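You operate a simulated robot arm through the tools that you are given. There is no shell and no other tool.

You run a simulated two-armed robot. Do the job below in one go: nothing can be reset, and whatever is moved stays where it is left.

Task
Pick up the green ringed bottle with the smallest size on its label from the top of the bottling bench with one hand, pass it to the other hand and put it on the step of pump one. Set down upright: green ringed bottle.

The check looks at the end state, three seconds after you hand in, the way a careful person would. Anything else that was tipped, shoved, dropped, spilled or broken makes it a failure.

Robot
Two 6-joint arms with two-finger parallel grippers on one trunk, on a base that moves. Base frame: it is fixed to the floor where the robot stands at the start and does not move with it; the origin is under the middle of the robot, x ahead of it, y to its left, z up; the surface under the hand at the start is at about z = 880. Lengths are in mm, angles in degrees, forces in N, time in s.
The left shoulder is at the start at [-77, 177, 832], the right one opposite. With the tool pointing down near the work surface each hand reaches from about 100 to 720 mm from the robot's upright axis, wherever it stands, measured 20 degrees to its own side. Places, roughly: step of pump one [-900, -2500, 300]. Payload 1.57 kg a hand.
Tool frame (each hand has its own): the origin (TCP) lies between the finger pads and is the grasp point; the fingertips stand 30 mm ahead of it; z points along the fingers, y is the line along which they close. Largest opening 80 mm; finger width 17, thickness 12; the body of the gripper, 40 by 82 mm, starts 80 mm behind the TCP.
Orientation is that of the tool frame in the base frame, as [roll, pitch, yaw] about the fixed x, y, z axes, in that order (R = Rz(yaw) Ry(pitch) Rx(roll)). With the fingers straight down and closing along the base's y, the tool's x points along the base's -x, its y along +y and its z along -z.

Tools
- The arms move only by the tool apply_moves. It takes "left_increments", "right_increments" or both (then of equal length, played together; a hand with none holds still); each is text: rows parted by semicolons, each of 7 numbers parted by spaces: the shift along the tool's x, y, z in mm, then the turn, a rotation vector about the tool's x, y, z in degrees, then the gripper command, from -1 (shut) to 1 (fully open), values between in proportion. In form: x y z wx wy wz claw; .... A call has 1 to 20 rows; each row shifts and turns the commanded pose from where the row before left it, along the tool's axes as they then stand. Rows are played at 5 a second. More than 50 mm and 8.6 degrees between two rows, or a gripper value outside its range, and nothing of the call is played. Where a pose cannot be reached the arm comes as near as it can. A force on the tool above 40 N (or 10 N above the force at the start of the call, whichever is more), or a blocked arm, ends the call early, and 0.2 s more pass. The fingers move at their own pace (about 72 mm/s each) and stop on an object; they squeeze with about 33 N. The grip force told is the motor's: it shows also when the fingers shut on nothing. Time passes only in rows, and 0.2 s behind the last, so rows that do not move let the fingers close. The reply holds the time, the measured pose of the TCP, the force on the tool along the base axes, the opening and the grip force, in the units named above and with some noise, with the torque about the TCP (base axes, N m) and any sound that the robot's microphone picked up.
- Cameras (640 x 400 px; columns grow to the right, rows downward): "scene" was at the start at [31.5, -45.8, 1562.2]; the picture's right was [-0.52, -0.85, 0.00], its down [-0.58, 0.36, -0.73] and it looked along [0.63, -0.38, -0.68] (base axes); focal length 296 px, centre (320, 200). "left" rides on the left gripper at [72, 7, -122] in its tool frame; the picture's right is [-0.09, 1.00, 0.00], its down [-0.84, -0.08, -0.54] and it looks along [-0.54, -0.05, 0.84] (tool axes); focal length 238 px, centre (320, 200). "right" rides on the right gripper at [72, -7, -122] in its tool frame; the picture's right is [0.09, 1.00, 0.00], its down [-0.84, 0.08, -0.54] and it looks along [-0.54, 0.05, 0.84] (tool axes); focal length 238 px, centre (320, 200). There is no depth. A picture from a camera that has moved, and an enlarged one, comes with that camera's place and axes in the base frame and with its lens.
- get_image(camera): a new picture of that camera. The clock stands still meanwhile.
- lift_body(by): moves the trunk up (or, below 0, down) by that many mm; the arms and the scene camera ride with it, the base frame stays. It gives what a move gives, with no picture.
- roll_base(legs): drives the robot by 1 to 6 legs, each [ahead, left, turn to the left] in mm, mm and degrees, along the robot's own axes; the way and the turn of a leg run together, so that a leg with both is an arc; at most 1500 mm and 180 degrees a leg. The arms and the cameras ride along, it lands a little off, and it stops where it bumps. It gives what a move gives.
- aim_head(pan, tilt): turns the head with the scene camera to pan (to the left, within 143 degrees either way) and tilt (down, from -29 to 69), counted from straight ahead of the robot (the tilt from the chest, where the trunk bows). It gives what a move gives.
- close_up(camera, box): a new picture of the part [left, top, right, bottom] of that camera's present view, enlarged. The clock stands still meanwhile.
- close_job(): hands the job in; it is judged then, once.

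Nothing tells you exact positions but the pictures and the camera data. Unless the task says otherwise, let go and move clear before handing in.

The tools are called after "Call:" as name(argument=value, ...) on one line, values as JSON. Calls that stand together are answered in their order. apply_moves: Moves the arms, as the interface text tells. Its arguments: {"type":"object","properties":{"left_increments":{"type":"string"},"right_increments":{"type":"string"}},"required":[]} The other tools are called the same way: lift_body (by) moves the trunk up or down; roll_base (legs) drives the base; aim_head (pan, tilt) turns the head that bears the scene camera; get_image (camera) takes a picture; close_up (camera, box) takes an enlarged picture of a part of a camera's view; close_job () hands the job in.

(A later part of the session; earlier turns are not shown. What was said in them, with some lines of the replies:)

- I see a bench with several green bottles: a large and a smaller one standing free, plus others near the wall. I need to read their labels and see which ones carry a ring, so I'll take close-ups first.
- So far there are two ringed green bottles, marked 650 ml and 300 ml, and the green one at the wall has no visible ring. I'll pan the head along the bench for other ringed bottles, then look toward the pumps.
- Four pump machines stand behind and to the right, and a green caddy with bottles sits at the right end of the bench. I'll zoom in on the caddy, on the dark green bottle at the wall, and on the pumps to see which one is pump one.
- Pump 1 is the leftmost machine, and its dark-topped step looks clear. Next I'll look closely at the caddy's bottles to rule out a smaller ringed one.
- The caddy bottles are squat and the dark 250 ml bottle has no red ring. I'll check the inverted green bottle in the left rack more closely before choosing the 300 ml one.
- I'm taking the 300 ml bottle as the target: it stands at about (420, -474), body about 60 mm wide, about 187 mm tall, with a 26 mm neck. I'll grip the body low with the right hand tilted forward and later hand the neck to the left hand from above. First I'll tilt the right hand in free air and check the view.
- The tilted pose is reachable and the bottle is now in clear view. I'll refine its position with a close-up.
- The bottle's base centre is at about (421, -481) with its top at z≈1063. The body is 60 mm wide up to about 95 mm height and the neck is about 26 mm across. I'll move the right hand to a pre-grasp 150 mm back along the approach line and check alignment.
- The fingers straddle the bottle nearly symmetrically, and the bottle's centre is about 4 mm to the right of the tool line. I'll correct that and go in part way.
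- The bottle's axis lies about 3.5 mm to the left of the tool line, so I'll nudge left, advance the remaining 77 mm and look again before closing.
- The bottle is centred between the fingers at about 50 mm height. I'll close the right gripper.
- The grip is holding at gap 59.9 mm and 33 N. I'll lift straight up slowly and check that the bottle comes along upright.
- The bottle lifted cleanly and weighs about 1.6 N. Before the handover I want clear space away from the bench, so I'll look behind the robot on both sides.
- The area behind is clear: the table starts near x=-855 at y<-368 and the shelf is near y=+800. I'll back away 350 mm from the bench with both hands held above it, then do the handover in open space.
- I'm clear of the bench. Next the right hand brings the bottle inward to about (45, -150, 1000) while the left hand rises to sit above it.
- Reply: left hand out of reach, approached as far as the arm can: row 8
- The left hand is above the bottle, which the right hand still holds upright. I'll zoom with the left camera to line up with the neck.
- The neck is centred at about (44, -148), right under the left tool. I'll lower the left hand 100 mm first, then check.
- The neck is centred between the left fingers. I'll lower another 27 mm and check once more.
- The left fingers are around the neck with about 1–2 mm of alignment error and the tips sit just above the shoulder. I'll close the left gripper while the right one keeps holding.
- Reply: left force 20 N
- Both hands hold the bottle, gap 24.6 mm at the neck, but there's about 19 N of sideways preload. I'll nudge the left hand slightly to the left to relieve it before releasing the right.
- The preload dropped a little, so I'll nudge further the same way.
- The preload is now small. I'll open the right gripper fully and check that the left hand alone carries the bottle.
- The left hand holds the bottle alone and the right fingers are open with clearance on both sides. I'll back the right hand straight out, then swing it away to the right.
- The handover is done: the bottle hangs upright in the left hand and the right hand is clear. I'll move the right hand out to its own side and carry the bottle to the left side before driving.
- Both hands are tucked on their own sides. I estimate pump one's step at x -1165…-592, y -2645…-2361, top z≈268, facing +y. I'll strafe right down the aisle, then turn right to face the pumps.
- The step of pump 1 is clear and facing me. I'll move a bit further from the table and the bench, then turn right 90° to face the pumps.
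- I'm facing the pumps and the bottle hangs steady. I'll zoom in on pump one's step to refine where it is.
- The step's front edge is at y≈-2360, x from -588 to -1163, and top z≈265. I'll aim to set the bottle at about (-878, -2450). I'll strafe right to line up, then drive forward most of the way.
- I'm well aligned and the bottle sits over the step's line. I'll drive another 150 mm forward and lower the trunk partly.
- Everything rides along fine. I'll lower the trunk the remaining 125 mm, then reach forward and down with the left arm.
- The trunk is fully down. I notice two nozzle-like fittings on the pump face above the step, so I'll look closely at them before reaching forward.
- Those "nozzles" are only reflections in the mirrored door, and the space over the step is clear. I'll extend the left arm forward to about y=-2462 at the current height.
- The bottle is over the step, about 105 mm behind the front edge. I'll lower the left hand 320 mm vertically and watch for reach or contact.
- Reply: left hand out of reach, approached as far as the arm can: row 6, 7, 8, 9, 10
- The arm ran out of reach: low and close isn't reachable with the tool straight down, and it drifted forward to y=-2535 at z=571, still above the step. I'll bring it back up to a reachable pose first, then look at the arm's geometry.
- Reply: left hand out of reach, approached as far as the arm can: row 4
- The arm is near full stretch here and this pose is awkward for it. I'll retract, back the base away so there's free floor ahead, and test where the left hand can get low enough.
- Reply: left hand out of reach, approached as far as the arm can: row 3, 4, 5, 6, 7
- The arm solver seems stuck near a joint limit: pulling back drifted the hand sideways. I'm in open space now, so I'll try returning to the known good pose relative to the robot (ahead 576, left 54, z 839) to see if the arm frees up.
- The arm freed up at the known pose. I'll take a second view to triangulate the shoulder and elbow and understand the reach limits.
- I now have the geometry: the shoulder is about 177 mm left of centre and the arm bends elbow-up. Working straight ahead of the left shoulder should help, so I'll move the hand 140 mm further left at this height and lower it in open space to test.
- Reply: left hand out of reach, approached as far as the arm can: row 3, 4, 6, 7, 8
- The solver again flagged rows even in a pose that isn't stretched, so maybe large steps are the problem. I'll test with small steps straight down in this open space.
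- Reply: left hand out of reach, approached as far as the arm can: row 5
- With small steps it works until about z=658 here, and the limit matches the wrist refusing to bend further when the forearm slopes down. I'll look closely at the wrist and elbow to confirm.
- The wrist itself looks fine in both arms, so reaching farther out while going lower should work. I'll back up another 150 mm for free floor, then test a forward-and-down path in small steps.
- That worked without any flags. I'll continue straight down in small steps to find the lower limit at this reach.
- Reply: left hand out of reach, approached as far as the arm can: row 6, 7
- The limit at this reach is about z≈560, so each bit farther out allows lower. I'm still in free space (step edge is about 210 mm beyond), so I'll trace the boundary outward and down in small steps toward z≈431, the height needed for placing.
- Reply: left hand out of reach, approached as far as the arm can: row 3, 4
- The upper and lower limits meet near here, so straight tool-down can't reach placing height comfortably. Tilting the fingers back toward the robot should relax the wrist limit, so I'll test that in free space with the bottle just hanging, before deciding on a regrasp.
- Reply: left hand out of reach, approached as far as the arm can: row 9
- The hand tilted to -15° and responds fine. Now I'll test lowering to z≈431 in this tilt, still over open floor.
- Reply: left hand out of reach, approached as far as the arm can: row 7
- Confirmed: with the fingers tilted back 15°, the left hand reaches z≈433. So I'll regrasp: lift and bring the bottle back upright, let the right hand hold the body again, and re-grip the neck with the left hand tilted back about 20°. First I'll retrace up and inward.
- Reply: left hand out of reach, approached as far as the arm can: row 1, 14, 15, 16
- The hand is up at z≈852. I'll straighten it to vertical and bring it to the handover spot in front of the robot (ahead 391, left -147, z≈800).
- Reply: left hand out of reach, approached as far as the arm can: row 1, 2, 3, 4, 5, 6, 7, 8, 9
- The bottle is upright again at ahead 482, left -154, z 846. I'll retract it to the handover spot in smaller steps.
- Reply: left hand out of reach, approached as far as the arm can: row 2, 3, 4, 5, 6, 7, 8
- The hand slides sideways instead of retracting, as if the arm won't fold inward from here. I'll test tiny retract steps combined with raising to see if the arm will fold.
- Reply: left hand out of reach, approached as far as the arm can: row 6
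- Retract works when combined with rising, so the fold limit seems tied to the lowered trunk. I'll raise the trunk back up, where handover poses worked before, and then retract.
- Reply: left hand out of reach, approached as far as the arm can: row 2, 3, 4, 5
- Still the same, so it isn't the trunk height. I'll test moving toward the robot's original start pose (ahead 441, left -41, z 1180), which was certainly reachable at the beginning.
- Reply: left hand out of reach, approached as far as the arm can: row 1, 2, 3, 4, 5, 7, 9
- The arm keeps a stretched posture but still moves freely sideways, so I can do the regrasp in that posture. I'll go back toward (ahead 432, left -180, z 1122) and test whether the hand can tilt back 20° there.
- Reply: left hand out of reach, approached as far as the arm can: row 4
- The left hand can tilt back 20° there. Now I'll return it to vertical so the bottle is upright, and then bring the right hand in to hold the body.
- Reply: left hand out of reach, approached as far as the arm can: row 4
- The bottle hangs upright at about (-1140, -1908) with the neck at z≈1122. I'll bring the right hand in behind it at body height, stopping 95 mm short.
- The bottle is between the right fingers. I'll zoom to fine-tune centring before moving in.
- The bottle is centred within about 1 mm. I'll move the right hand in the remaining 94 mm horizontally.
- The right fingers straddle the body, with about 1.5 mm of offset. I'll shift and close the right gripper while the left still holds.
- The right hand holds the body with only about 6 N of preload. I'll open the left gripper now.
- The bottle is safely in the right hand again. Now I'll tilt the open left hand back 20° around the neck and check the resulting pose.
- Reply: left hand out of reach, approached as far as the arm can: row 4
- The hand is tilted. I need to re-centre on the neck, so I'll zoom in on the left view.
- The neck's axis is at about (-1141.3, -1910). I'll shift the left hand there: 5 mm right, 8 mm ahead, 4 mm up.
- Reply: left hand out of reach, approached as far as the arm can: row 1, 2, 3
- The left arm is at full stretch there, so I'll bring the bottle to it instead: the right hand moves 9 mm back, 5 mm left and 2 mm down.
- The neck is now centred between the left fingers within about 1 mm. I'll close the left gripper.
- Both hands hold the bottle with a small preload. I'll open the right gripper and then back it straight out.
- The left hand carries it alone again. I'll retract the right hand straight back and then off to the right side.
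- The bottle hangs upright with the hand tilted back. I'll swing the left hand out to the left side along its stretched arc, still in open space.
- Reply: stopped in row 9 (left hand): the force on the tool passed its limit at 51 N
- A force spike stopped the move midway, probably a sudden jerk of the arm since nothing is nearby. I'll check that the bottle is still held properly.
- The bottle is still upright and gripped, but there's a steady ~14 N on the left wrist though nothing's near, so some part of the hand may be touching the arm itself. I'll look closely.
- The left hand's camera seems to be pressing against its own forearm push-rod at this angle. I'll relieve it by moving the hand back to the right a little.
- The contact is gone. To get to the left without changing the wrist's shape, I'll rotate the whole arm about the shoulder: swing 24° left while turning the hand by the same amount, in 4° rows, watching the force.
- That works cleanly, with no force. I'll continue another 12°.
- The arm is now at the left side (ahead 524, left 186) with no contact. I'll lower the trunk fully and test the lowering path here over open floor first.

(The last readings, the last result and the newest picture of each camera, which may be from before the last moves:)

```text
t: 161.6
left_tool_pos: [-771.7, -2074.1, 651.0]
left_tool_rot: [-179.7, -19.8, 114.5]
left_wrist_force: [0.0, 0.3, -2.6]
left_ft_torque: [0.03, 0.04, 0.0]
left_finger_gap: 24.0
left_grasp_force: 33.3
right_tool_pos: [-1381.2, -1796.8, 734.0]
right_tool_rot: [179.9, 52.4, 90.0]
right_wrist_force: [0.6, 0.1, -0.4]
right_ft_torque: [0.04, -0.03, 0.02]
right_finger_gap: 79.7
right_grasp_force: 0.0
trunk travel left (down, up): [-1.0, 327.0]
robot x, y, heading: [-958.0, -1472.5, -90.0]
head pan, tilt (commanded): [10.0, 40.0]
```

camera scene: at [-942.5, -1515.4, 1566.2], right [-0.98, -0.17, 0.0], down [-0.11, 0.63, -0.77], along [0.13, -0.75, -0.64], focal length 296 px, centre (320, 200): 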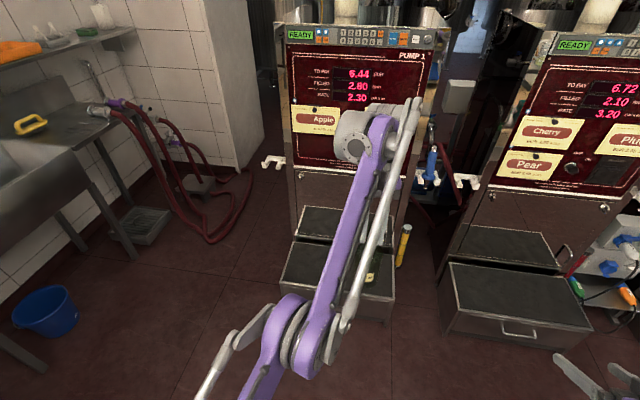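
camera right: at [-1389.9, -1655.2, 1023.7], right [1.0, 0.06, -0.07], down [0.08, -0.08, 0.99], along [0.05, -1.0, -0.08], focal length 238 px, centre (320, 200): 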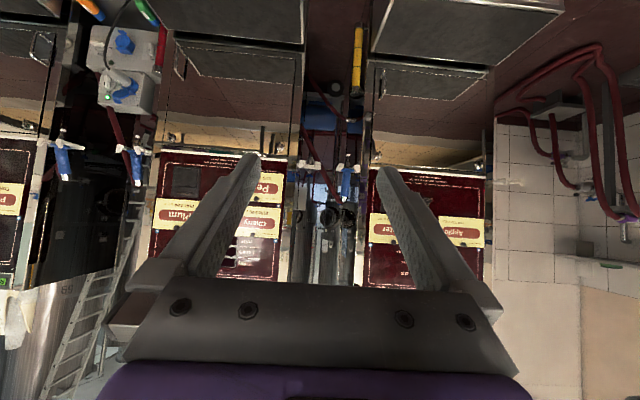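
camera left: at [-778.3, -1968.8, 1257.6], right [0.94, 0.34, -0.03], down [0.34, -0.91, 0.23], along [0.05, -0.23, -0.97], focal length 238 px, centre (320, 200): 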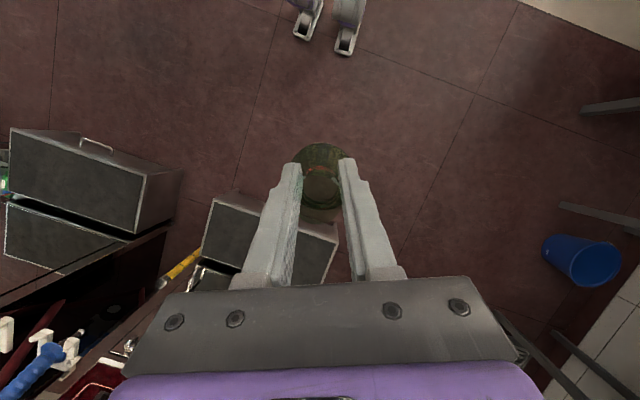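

Clean so far, no flags and no force. I'll continue down to about z=470, still over the open floor.

Call:
apply_moves(left_increments="-13 -2.6 19.2 0 0 0 -1; -13 -2.6 19.2 0 0 0 -1; -13 -2.6 19.2 0 0 0 -1; -13 -2.6 19.2 0 0 0 -1; -7.7 0 21.2 0 0 0 -1; -7.7 0 21.2 0 0 0 -1; -7.7 0 21.2 0 0 0 -1; -7.7 0 21.2 0 0 0 -1; 0 0 0 0 0 0 -1")

Call:
get_image(camera="left")

Call:
get_image(camera="scene")

```text
t: 163.6
left_tool_pos: [-770.5, -2099.4, 470.6]
left_tool_rot: [-179.8, -19.8, 114.6]
left_wrist_force: [0.5, -0.1, -2.4]
left_ft_torque: [-0.01, 0.0, 0.0]
left_finger_gap: 24.1
left_grasp_force: 32.7
right_tool_pos: [-1381.2, -1797.0, 733.2]
right_tool_rot: [180.0, 52.5, 90.0]
right_wrist_force: [0.1, 0.3, 0.2]
right_ft_torque: [0.01, 0.02, -0.02]
right_finger_gap: 79.7
right_grasp_force: 0.1
trunk travel left (down, up): [-1.0, 327.0]
robot x, y, heading: [-964.7, -1472.4, -90.0]
head pan, tilt (commanded): [10.0, 40.0]
```

```text
taken
camera left: at [-776.6, -2071.8, 609.2], right [0.94, 0.34, -0.03], down [0.33, -0.91, 0.23], along [0.05, -0.23, -0.97], focal length 238 px, centre (320, 200)
```

left: 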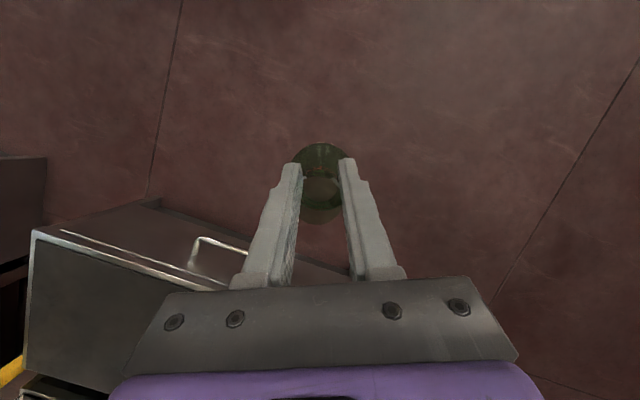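

```text
taken
camera scene: at [-942.4, -1565.9, 1289.0], right [-0.98, -0.17, 0.0], down [-0.11, 0.63, -0.77], along [0.13, -0.75, -0.64], focal length 296 px, centre (320, 200)
```

scene: 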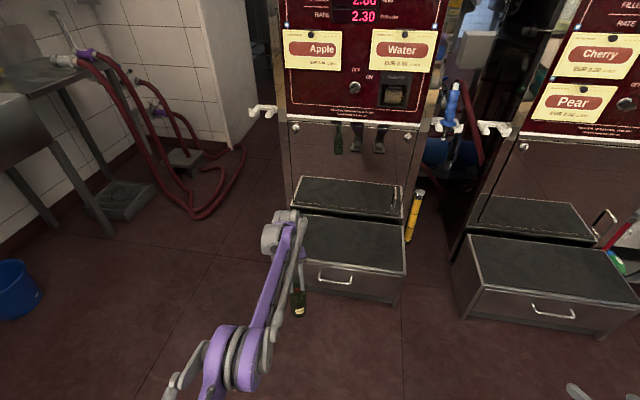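

It reaches z=470 cleanly. I'll test 45 mm further down so I know there's margin for the final contact.

Call:
apply_moves(left_increments="-5.1 0 14.1 0 0 0 -1; -5.1 0 14.1 0 0 0 -1; -5.1 0 14.1 0 0 0 -1; 0 0 0 0 0 0 -1")

```text
t: 164.6
left_tool_pos: [-771.9, -2099.9, 425.9]
left_tool_rot: [-179.8, -19.8, 114.5]
left_wrist_force: [-0.9, -0.6, -1.8]
left_ft_torque: [0.02, 0.01, -0.01]
left_finger_gap: 24.4
left_grasp_force: 32.5
right_tool_pos: [-1381.2, -1796.7, 734.3]
right_tool_rot: [-179.9, 52.5, 90.0]
right_wrist_force: [-0.7, 0.2, -0.3]
right_ft_torque: [-0.01, -0.01, 0.01]
right_finger_gap: 79.7
right_grasp_force: 0.0
trunk travel left (down, up): [-1.0, 327.0]
robot x, y, heading: [-959.3, -1471.1, -89.8]
head pan, tilt (commanded): [10.0, 40.0]
```

There's margin down to z=426. I'll raise the hand about 105 mm so the bottle's base clears the step by 100 mm, then drive the base so the bottle ends up over the step at about (-880, -2435).

Call:
apply_moves(left_increments="8.9 0 -24.4 0 0 0 -1; 8.9 0 -24.4 0 0 0 -1; 8.9 0 -24.4 0 0 0 -1; 8.9 0 -24.4 0 0 0 -1; 0 0 0 0 0 0 -1")

Call:
roll_base(legs=[[0, -108, 0], [200, 0, 0]])

Call:
aim_head(pan=5, tilt=50)

Call:
get_image(camera="scene")

Call:
get_image(camera="left")

Call:
get_image(camera="right")

```text
t: 165.8
left_tool_pos: [-772.7, -2098.5, 527.8]
left_tool_rot: [-179.7, -19.7, 114.6]
left_wrist_force: [-0.1, 0.9, -2.0]
left_ft_torque: [0.02, 0.0, -0.02]
left_finger_gap: 23.9
left_grasp_force: 32.7
right_tool_pos: [-1380.5, -1797.0, 733.5]
right_tool_rot: [180.0, 52.5, 90.0]
right_wrist_force: [-0.8, -0.1, 0.9]
right_ft_torque: [0.01, 0.01, 0.0]
right_finger_gap: 80.2
right_grasp_force: 0.2
trunk travel left (down, up): [-1.0, 327.0]
robot x, y, heading: [-958.2, -1472.5, -89.9]
head pan, tilt (commanded): [10.0, 40.0]
```

```text
t: 168.6
left_tool_pos: [-877.1, -2296.7, 528.7]
left_tool_rot: [-179.8, -19.8, 114.7]
left_wrist_force: [-0.1, -0.1, -2.8]
left_ft_torque: [0.0, 0.03, 0.0]
left_finger_gap: 24.0
left_grasp_force: 33.5
right_tool_pos: [-1488.9, -1994.6, 732.1]
right_tool_rot: [-180.0, 52.5, 90.2]
right_wrist_force: [0.1, 0.2, -0.4]
right_ft_torque: [-0.03, 0.01, -0.01]
right_finger_gap: 80.0
right_grasp_force: 0.1
trunk travel left (down, up): [-1.0, 327.0]
robot x, y, heading: [-1064.5, -1670.8, -90.0]
head pan, tilt (commanded): [10.0, 40.0]
```

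```text
t: 169.3
left_tool_pos: [-877.8, -2295.7, 530.2]
left_tool_rot: [-179.7, -19.8, 114.7]
left_wrist_force: [-0.6, 0.2, -2.4]
left_ft_torque: [0.02, 0.02, 0.0]
left_finger_gap: 24.3
left_grasp_force: 33.4
right_tool_pos: [-1488.3, -1996.1, 732.9]
right_tool_rot: [180.0, 52.6, 90.0]
right_wrist_force: [-0.6, 0.3, 0.1]
right_ft_torque: [-0.01, -0.01, 0.0]
right_finger_gap: 80.0
right_grasp_force: 0.0
trunk travel left (down, up): [-1.0, 327.0]
robot x, y, heading: [-1068.2, -1670.7, -89.8]
head pan, tilt (commanded): [5.0, 50.0]
```

```text
taken
camera scene: at [-1056.3, -1757.5, 1274.9], right [-1.0, -0.09, 0.0], down [-0.07, 0.76, -0.64], along [0.06, -0.64, -0.77], focal length 296 px, centre (320, 200)
```

scene: 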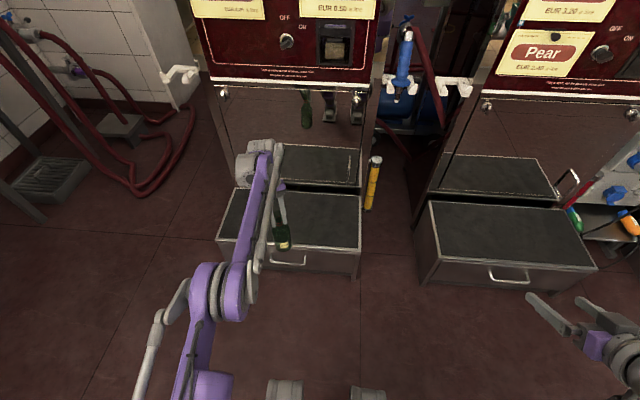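

```text
taken
camera left: at [-883.0, -2269.2, 667.8], right [0.94, 0.34, -0.03], down [0.34, -0.91, 0.23], along [0.05, -0.23, -0.97], focal length 238 px, centre (320, 200)
```

left: 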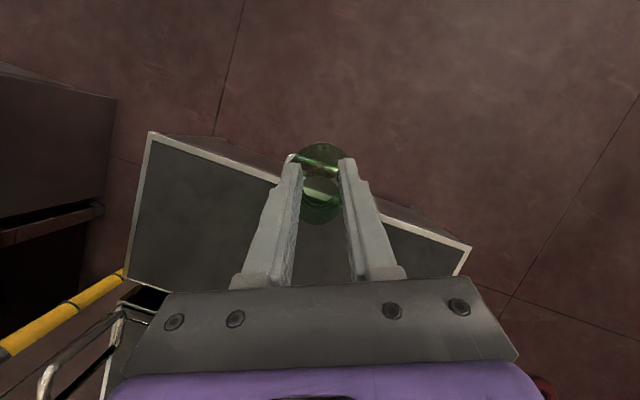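

```text
taken
camera right: at [-1495.0, -1854.3, 750.0], right [1.0, 0.06, -0.07], down [0.08, -0.08, 0.99], along [0.05, -1.0, -0.08], focal length 238 px, centre (320, 200)
```

right: 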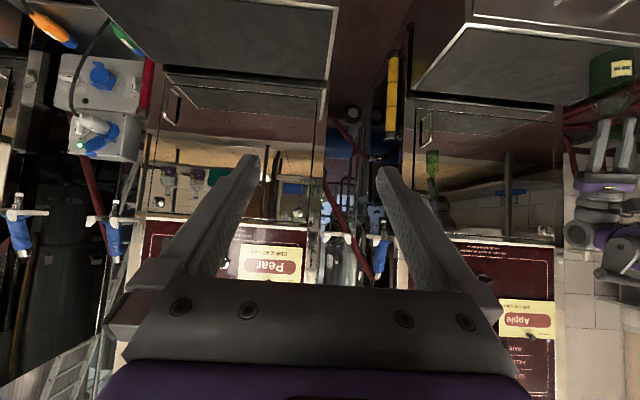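

The bottle is right above the front edge of the step. I'll drive the last 140 mm forward slowly and check.

Call:
roll_base(legs=[[140, 0, 0]])

Call:
get_image(camera="scene")

Call:
get_image(camera="left")

Call:
get_image(camera="right")

```text
t: 170.6
left_tool_pos: [-876.7, -2437.7, 529.5]
left_tool_rot: [-179.8, -19.9, 114.7]
left_wrist_force: [-0.9, -0.4, -1.6]
left_ft_torque: [0.03, 0.01, 0.0]
left_finger_gap: 23.9
left_grasp_force: 33.0
right_tool_pos: [-1487.4, -2136.7, 733.0]
right_tool_rot: [-180.0, 52.5, 90.1]
right_wrist_force: [0.4, 0.3, -1.2]
right_ft_torque: [0.01, 0.01, 0.0]
right_finger_gap: 79.8
right_grasp_force: 0.1
trunk travel left (down, up): [-1.0, 327.0]
robot x, y, heading: [-1062.1, -1810.9, -89.8]
head pan, tilt (commanded): [5.0, 50.0]
```

```text
taken
camera scene: at [-1056.0, -1899.3, 1274.8], right [-1.0, -0.09, 0.0], down [-0.07, 0.76, -0.64], along [0.06, -0.64, -0.77], focal length 296 px, centre (320, 200)
```

scene: 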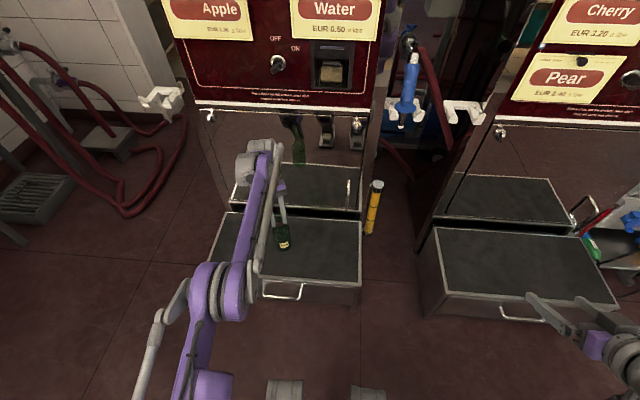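

```text
taken
camera left: at [-882.4, -2410.8, 667.6], right [0.94, 0.34, -0.03], down [0.34, -0.91, 0.23], along [0.05, -0.23, -0.97], focal length 238 px, centre (320, 200)
```

left: 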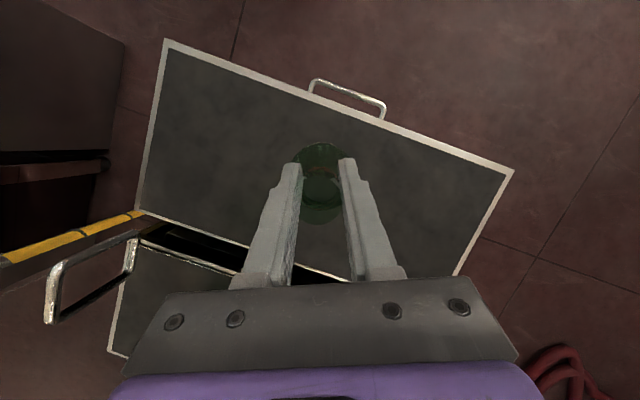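

```text
taken
camera right: at [-1494.6, -1996.1, 749.9], right [1.0, 0.06, -0.07], down [0.08, -0.08, 0.99], along [0.05, -1.0, -0.08], focal length 238 px, centre (320, 200)
```

right: 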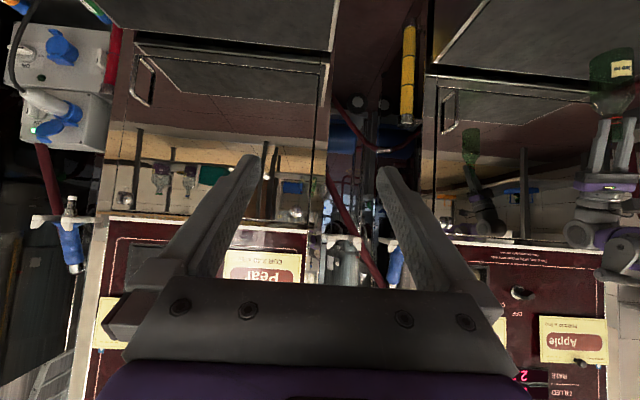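

The bottle hangs over the middle-front of the step. I'll zoom in to verify it's upright before lowering.

Call:
close_up(camera="right", box=[520, 20, 640, 260])

Call:
close_up(camera="scene", box=[200, 120, 380, 310])

```text
1.67 times, centred on (580, 140) of right
camera zoom: at [-1494.6, -1996.1, 749.9], right [1.0, 0.06, -0.07], down [0.08, -0.08, 0.99], along [0.05, -1.0, -0.08], focal length 397 px, centre (-113, 300)
```

zoom: 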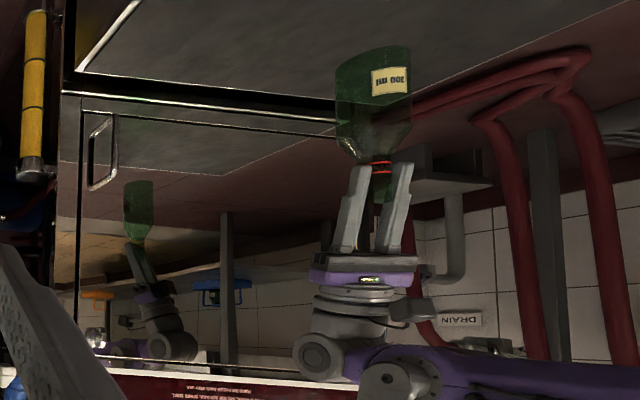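

```text
2.11 times, centred on (290, 215) of scene
camera zoom: at [-1056.0, -1899.3, 1274.8], right [-1.0, -0.09, 0.0], down [-0.07, 0.76, -0.64], along [0.06, -0.64, -0.77], focal length 623 px, centre (383, 168)
```

zoom: 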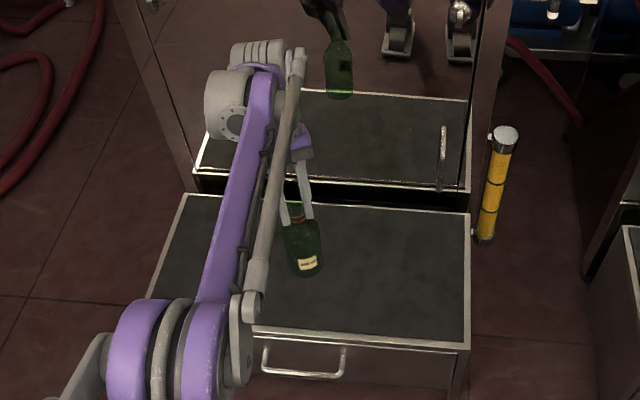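

The bottle looks upright within a couple of degrees. I'll lower 80 mm, leaving about 20 mm to the step.

Call:
apply_moves(left_increments="-6.84 0 18.8 0 0 0 -1; -6.84 0 18.8 0 0 0 -1; -6.84 0 18.8 0 0 0 -1; -6.84 0 18.8 0 0 0 -1; 0 0 0 0 0 0 -1; 0 0 0 0 0 0 -1")

Call:
get_image(camera="right")

Call:
get_image(camera="left")

Call:
close_up(camera="scene", box=[200, 120, 380, 310])

```text
t: 172.0
left_tool_pos: [-877.0, -2437.7, 449.8]
left_tool_rot: [-179.8, -19.8, 114.6]
left_wrist_force: [0.4, -0.5, -2.9]
left_ft_torque: [0.01, -0.05, 0.01]
left_finger_gap: 24.0
left_grasp_force: 33.1
right_tool_pos: [-1487.6, -2137.3, 733.7]
right_tool_rot: [-179.9, 52.5, 90.2]
right_wrist_force: [-0.2, -0.4, 0.2]
right_ft_torque: [0.0, 0.01, 0.01]
right_finger_gap: 80.0
right_grasp_force: 0.1
trunk travel left (down, up): [-1.0, 327.0]
robot x, y, heading: [-1064.2, -1808.3, -90.0]
head pan, tilt (commanded): [5.0, 50.0]
```

```text
taken
camera right: at [-1494.7, -1995.8, 750.0], right [1.0, 0.06, -0.07], down [0.08, -0.08, 0.99], along [0.05, -1.0, -0.08], focal length 238 px, centre (320, 200)
```

right: 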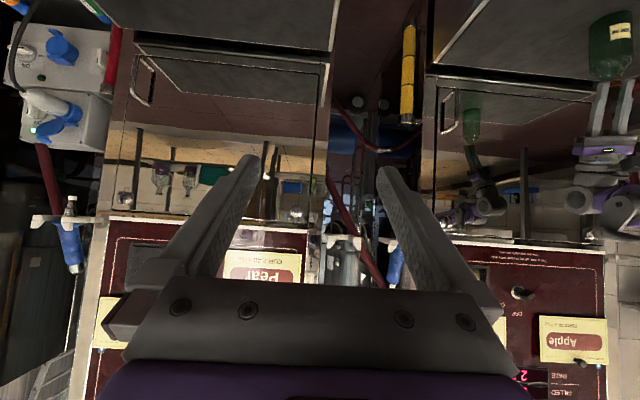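

```text
taken
camera left: at [-882.4, -2410.8, 588.0], right [0.94, 0.34, -0.03], down [0.34, -0.91, 0.23], along [0.05, -0.23, -0.97], focal length 238 px, centre (320, 200)
```

left: 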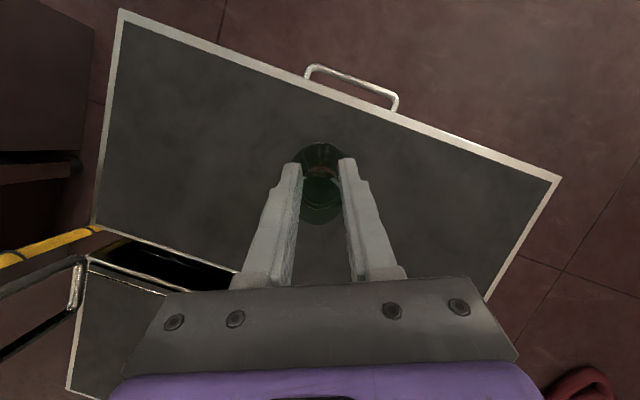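

```text
2.11 times, centred on (290, 215) of scene
camera zoom: at [-1056.0, -1898.8, 1274.8], right [-1.0, -0.09, 0.0], down [-0.07, 0.76, -0.64], along [0.06, -0.64, -0.77], focal length 623 px, centre (383, 168)
```

zoom: 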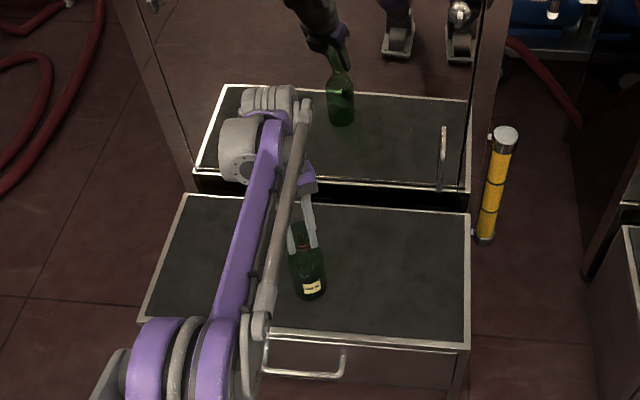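

About 20 mm remain. I'll lower in 3 mm steps and watch the vertical force for contact.

Call:
apply_moves(left_increments="-1.03 0 2.82 0 0 0 -1; -1.03 0 2.82 0 0 0 -1; -1.03 0 2.82 0 0 0 -1; -1.03 0 2.82 0 0 0 -1; 0 0 0 0 0 0 -1")

Call:
apply_moves(left_increments="-0.68 0 1.88 0 0 0 -1; -0.68 0 1.88 0 0 0 -1; 0 0 0 0 0 0 -1")

```text
t: 173.2
left_tool_pos: [-876.3, -2436.6, 440.8]
left_tool_rot: [-179.9, -19.8, 114.8]
left_wrist_force: [0.4, 1.2, 17.8]
left_ft_torque: [-0.14, -0.4, 0.0]
left_finger_gap: 23.9
left_grasp_force: 33.0
right_tool_pos: [-1487.5, -2135.5, 734.1]
right_tool_rot: [179.9, 52.6, 90.0]
right_wrist_force: [1.4, -0.3, 0.6]
right_ft_torque: [0.01, -0.05, 0.01]
right_finger_gap: 80.1
right_grasp_force: 0.1
trunk travel left (down, up): [-1.0, 327.0]
robot x, y, heading: [-1063.8, -1807.8, -89.5]
head pan, tilt (commanded): [5.0, 50.0]
stopped in row 5 (left hand): the force on the tool passed its limit at 41 N (the readings are from after the stop); the commanded pose is now the measured one
```

```text
t: 173.7
left_tool_pos: [-877.9, -2438.1, 440.5]
left_tool_rot: [-179.9, -20.0, 114.7]
left_wrist_force: [-0.1, 0.2, 18.6]
left_ft_torque: [-0.21, -0.41, 0.0]
left_finger_gap: 24.1
left_grasp_force: 33.2
right_tool_pos: [-1487.5, -2137.6, 732.6]
right_tool_rot: [180.0, 52.6, 90.2]
right_wrist_force: [-0.7, -1.0, -0.6]
right_ft_torque: [0.0, 0.01, -0.01]
right_finger_gap: 80.0
right_grasp_force: 0.1
trunk travel left (down, up): [-1.0, 327.0]
robot x, y, heading: [-1064.3, -1811.5, -90.0]
head pan, tilt (commanded): [5.0, 50.0]
stopped in row 2 (left hand): the force on the tool passed its limit at 44 N (the readings are from after the stop); the commanded pose is now the measured one
```

Contact with the step at TCP z≈441. I'll ease up slightly to unload the pressing force, then check that the bottle stands flat.

Call:
apply_moves(left_increments="0.3 0 -0.8 0 0 0 -1; 0 0 0 0 0 0 -1")

Call:
close_up(camera="right", box=[540, 0, 640, 180])

Call:
close_up(camera="scene", box=[220, 160, 340, 300])

Call:
get_image(camera="left")

```text
t: 174.3
left_tool_pos: [-876.9, -2437.7, 440.6]
left_tool_rot: [-179.9, -19.8, 114.8]
left_wrist_force: [0.8, -0.5, 16.3]
left_ft_torque: [-0.32, -0.46, -0.01]
left_finger_gap: 24.1
left_grasp_force: 33.1
right_tool_pos: [-1488.8, -2135.3, 733.4]
right_tool_rot: [180.0, 52.6, 90.1]
right_wrist_force: [-0.4, 0.1, 0.2]
right_ft_torque: [0.01, -0.01, -0.01]
right_finger_gap: 80.1
right_grasp_force: 0.1
trunk travel left (down, up): [-1.0, 327.0]
robot x, y, heading: [-1062.2, -1807.5, -89.9]
head pan, tilt (commanded): [5.0, 50.0]
```

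```text
2.22 times, centred on (590, 90) of right
camera zoom: at [-1494.9, -1994.9, 750.1], right [1.0, 0.06, -0.07], down [0.08, -0.08, 0.99], along [0.05, -1.0, -0.08], focal length 530 px, centre (-280, 444)
```

zoom: 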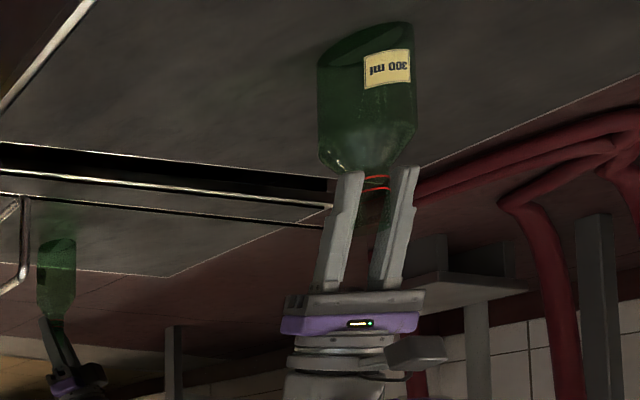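

```text
2.86 times, centred on (280, 230) of scene
camera zoom: at [-1056.5, -1897.2, 1275.0], right [-1.0, -0.09, 0.0], down [-0.07, 0.76, -0.64], along [0.06, -0.64, -0.77], focal length 845 px, centre (434, 114)
```

zoom: 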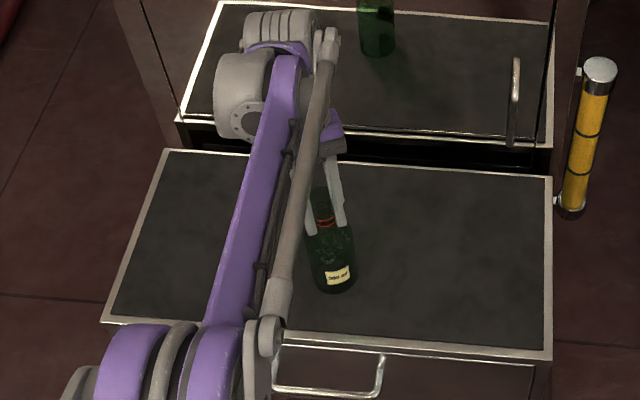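

```text
taken
camera left: at [-882.5, -2410.5, 579.0], right [0.94, 0.34, -0.03], down [0.34, -0.91, 0.23], along [0.05, -0.22, -0.97], focal length 238 px, centre (320, 200)
```

left: 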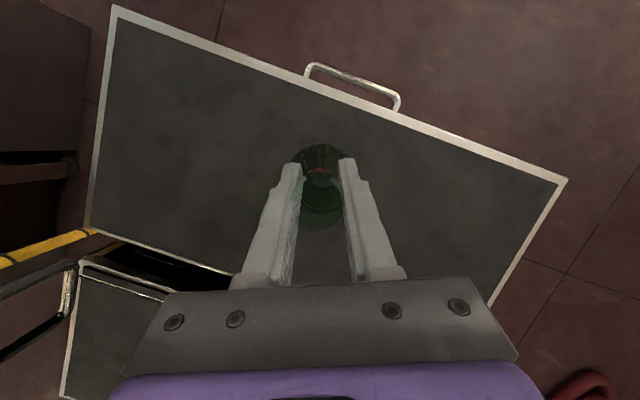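

The bottle's axis matches the predicted vertical line, so it stands upright on the step. I'll unload the remaining press a bit more before opening.

Call:
apply_moves(left_increments="0.35 0 -0.95 0 0 0 -1; 0.2 0 -0.5 0 0 0 -1; 0 0 0 0 0 0 -1")

```text
t: 175.1
left_tool_pos: [-878.0, -2437.2, 440.6]
left_tool_rot: [-179.9, -19.9, 114.8]
left_wrist_force: [1.2, 1.2, 3.7]
left_ft_torque: [0.24, -0.36, 0.04]
left_finger_gap: 24.1
left_grasp_force: 32.7
right_tool_pos: [-1487.3, -2135.8, 733.3]
right_tool_rot: [180.0, 52.4, 90.1]
right_wrist_force: [0.2, 0.7, 0.4]
right_ft_torque: [0.03, 0.04, 0.01]
right_finger_gap: 79.9
right_grasp_force: 0.1
trunk travel left (down, up): [-1.0, 327.0]
robot x, y, heading: [-1065.8, -1814.2, -90.0]
head pan, tilt (commanded): [5.0, 50.0]
```

The press is down to about 4 N. I'll open the left gripper gradually.

Call:
apply_moves(left_increments="0 0 0 0 0 0 -0.35; 0 0 0 0 0 0 -0.25; 0 0 0 0 0 0 -0.1; 0 0 0 0 0 0 0.2; 0 0 0 0 0 0 0.6; 0 0 0 0 0 0 1; 0 0 0 0 0 0 1; 0 0 0 0 0 0 1")

Call:
get_image(camera="left")

Call:
close_up(camera="right", box=[540, 0, 640, 180])

Call:
close_up(camera="left", box=[240, 130, 400, 260])

```text
t: 176.9
left_tool_pos: [-877.7, -2438.3, 440.7]
left_tool_rot: [-179.8, -19.9, 114.8]
left_wrist_force: [0.5, -0.2, -0.4]
left_ft_torque: [-0.02, -0.01, -0.01]
left_finger_gap: 80.2
left_grasp_force: 0.1
right_tool_pos: [-1487.3, -2137.2, 732.6]
right_tool_rot: [-180.0, 52.4, 90.1]
right_wrist_force: [0.1, 0.3, 0.2]
right_ft_torque: [0.0, 0.03, -0.01]
right_finger_gap: 79.9
right_grasp_force: 0.2
trunk travel left (down, up): [-1.0, 327.0]
robot x, y, heading: [-1066.9, -1805.7, -90.1]
head pan, tilt (commanded): [5.0, 50.0]
```

```text
taken
camera left: at [-882.7, -2411.2, 579.2], right [0.94, 0.34, -0.03], down [0.34, -0.91, 0.22], along [0.05, -0.22, -0.97], focal length 238 px, centre (320, 200)
```

left: 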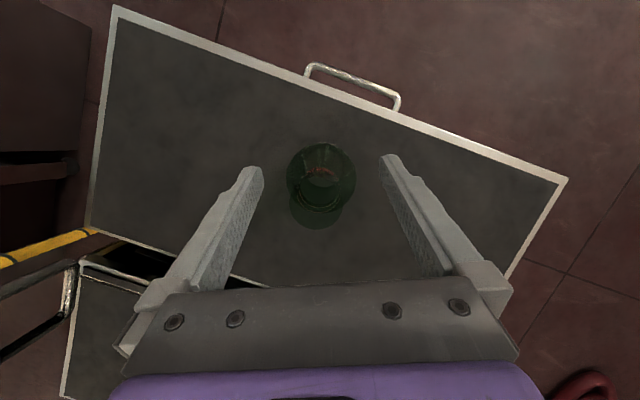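

```text
2.22 times, centred on (590, 90) of right
camera zoom: at [-1494.7, -1995.7, 750.0], right [1.0, 0.06, -0.07], down [0.08, -0.08, 0.99], along [0.05, -1.0, -0.08], focal length 530 px, centre (-280, 444)
```

zoom: 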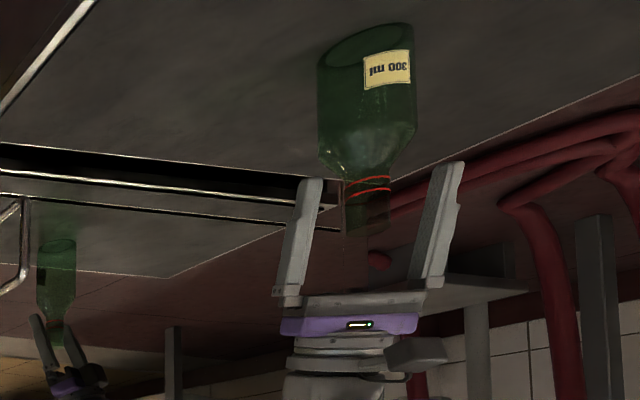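

```text
3.08 times, centred on (320, 195) of left
camera zoom: at [-882.7, -2411.2, 579.2], right [0.94, 0.34, -0.03], down [0.34, -0.91, 0.22], along [0.05, -0.22, -0.97], focal length 733 px, centre (320, 215)
```

zoom: 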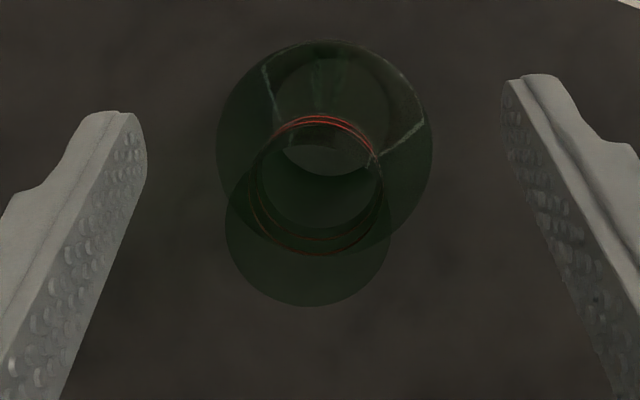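

The bottle stands free and upright on the step, with clearance to both fingers. I'll raise the left hand straight up along the already tested path.

Call:
apply_moves(left_increments="2 0 -5.6 0 0 0 1; 4.1 0 -11.3 0 0 0 1; 6.2 0 -16.9 0 0 0 1; 6.2 0 -16.9 0 0 0 1; 6.2 0 -16.9 0 0 0 1; 6.2 0 -16.9 0 0 0 1; 0 0 0 0 0 0 1")

Call:
get_image(camera="left")

Call:
close_up(camera="right", box=[540, 0, 640, 180])

```text
t: 178.5
left_tool_pos: [-875.5, -2437.4, 530.7]
left_tool_rot: [-179.9, -19.9, 114.7]
left_wrist_force: [0.1, -0.2, -0.3]
left_ft_torque: [0.02, 0.03, 0.0]
left_finger_gap: 80.0
left_grasp_force: 0.1
right_tool_pos: [-1486.7, -2137.2, 733.6]
right_tool_rot: [180.0, 52.4, 90.1]
right_wrist_force: [-0.9, 0.0, 0.1]
right_ft_torque: [0.0, 0.0, 0.0]
right_finger_gap: 80.3
right_grasp_force: 0.0
trunk travel left (down, up): [-1.0, 327.0]
robot x, y, heading: [-1062.1, -1811.8, -89.8]
head pan, tilt (commanded): [5.0, 50.0]
```

```text
taken
camera left: at [-882.2, -2411.2, 670.2], right [0.94, 0.34, -0.03], down [0.34, -0.91, 0.22], along [0.05, -0.22, -0.97], focal length 238 px, centre (320, 200)
```

left: 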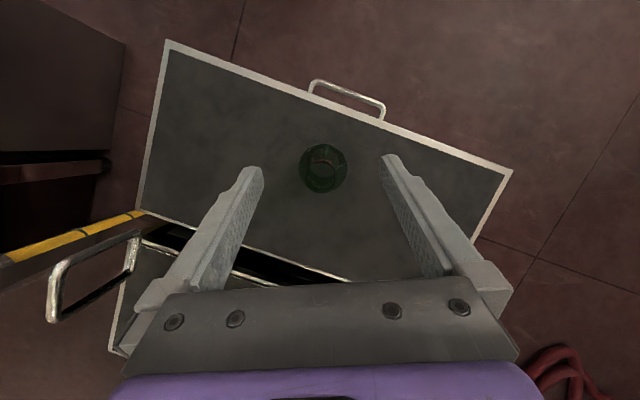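

```text
2.22 times, centred on (590, 90) of right
camera zoom: at [-1494.7, -1995.7, 750.0], right [1.0, 0.06, -0.07], down [0.08, -0.08, 0.99], along [0.05, -1.0, -0.08], focal length 530 px, centre (-280, 444)
```

zoom: 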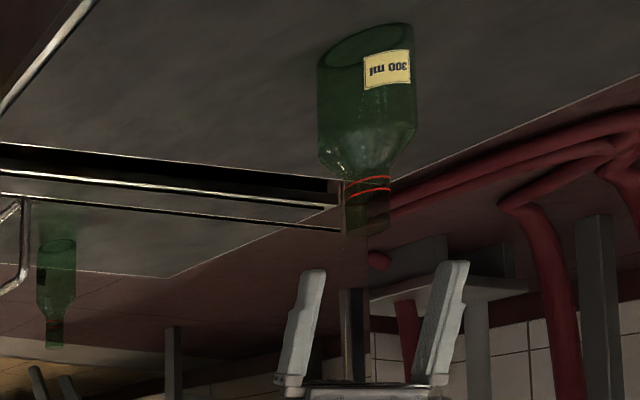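

The fingertips are above the bottle's rim and it's still upright. I'll raise a bit more, then back the base away.

Call:
apply_moves(left_increments="6.8 0 -18.8 0 0 0 1; 6.8 0 -18.8 0 0 0 1; 0 0 0 0 0 0 1")

Call:
roll_base(legs=[[-350, 0, 0]])

Call:
aim_head(pan=12, tilt=40)

Call:
get_image(camera="scene")

Call:
get_image(camera="right")

```text
t: 179.3
left_tool_pos: [-877.0, -2437.4, 571.8]
left_tool_rot: [-179.9, -19.9, 114.6]
left_wrist_force: [0.2, 0.1, -0.5]
left_ft_torque: [-0.01, 0.01, -0.03]
left_finger_gap: 79.8
left_grasp_force: 0.1
right_tool_pos: [-1486.3, -2137.3, 733.0]
right_tool_rot: [-180.0, 52.5, 90.0]
right_wrist_force: [1.2, -0.4, -0.9]
right_ft_torque: [-0.03, -0.02, 0.0]
right_finger_gap: 80.0
right_grasp_force: 0.1
trunk travel left (down, up): [-1.0, 327.0]
robot x, y, heading: [-1061.4, -1810.5, -89.9]
head pan, tilt (commanded): [5.0, 50.0]
```

```text
t: 181.6
left_tool_pos: [-875.7, -2085.6, 570.2]
left_tool_rot: [-179.7, -19.9, 114.8]
left_wrist_force: [0.3, 0.1, 0.2]
left_ft_torque: [-0.02, -0.02, -0.01]
left_finger_gap: 80.0
left_grasp_force: 0.0
right_tool_pos: [-1487.4, -1784.1, 733.5]
right_tool_rot: [180.0, 52.5, 90.1]
right_wrist_force: [0.2, -0.2, 0.9]
right_ft_torque: [0.01, -0.01, 0.0]
right_finger_gap: 80.1
right_grasp_force: 0.0
trunk travel left (down, up): [-1.0, 327.0]
robot x, y, heading: [-1066.2, -1457.1, -89.6]
head pan, tilt (commanded): [5.0, 50.0]
```

```text
t: 182.3
left_tool_pos: [-876.6, -2084.2, 570.4]
left_tool_rot: [-179.9, -19.9, 114.8]
left_wrist_force: [0.5, 0.4, 0.6]
left_ft_torque: [-0.01, -0.02, -0.01]
left_finger_gap: 80.0
left_grasp_force: 0.1
right_tool_pos: [-1488.6, -1784.6, 732.5]
right_tool_rot: [-180.0, 52.5, 90.1]
right_wrist_force: [0.6, 0.1, -1.0]
right_ft_torque: [-0.06, -0.01, -0.03]
right_finger_gap: 80.4
right_grasp_force: 0.1
trunk travel left (down, up): [-1.0, 327.0]
robot x, y, heading: [-1063.8, -1461.7, -89.6]
head pan, tilt (commanded): [12.0, 40.0]
```

```text
taken
camera scene: at [-1045.9, -1553.4, 1289.0], right [-0.98, -0.21, 0.0], down [-0.14, 0.63, -0.77], along [0.16, -0.75, -0.64], focal length 296 px, centre (320, 200)
```

scene: 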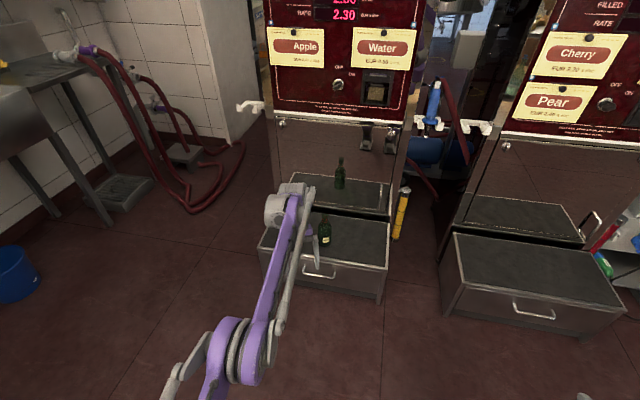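

```text
taken
camera right: at [-1495.5, -1644.3, 750.0], right [1.0, 0.06, -0.07], down [0.08, -0.08, 0.99], along [0.05, -1.0, -0.08], focal length 238 px, centre (320, 200)
```

right: 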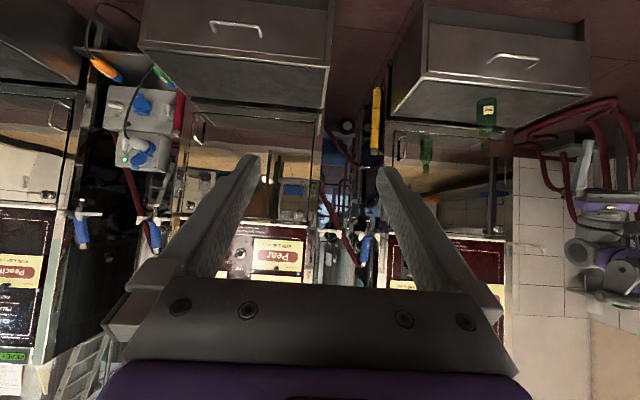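

The hands are clear and the bottle stands on the step. One last close-up to confirm before handing in.

Call:
close_up(camera="scene", box=[250, 150, 400, 300])

Call:
close_up(camera="right", box=[380, 40, 600, 180])

```text
2.67 times, centred on (325, 225) of scene
camera zoom: at [-1045.9, -1553.4, 1289.0], right [-0.98, -0.21, 0.0], down [-0.14, 0.63, -0.77], along [0.16, -0.75, -0.64], focal length 789 px, centre (307, 133)
```

zoom: 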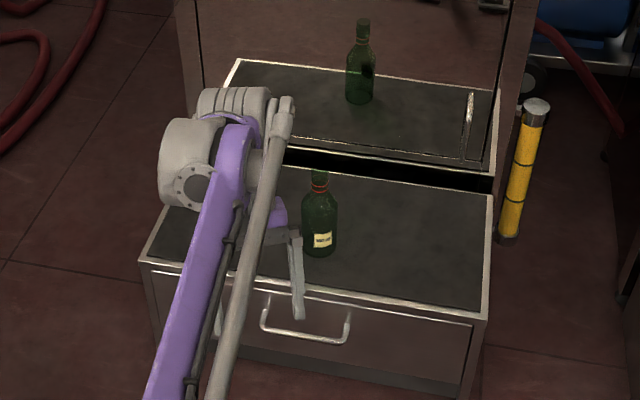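

```text
2.86 times, centred on (490, 110) of right
camera zoom: at [-1495.5, -1644.3, 750.0], right [1.0, 0.06, -0.07], down [0.08, -0.08, 0.99], along [0.05, -1.0, -0.08], focal length 681 px, centre (-166, 457)
```

zoom: 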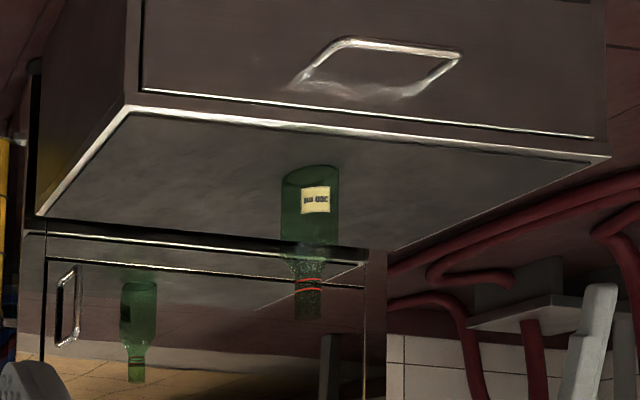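

The 300 ml green ringed bottle stands upright and free on pump one's step. Both grippers are empty and well clear, and nothing else looks disturbed. I'm handing the job in.

Call:
close_job()

```text
The job is handed in.
```

The 300 ml green ringed bottle is standing upright on the step of pump one, and I have handed the job in. Both hands are empty and well clear of it.

- **Choice of bottle:** I found two bottles with red neck rings on the bench, marked 300 ml and 650 ml, and took the smaller. A 200 ml green bottle stands upside down in the rack at the left end, and I could not see whether its neck has rings. It also carries a number label (65), which the two ringed bottles do not, so I left it out.
- **Pass between hands:** The right hand picked the bottle up and passed it to the left. The left arm could not reach low enough with that grip, so the right hand held the bottle again while the left took a new grip on the neck. The left hand then set it on the step.
- **Other objects:** I saw nothing else tipped, shoved or spilled. I backed away from the bench early and did not look over the whole of it again before handing in.
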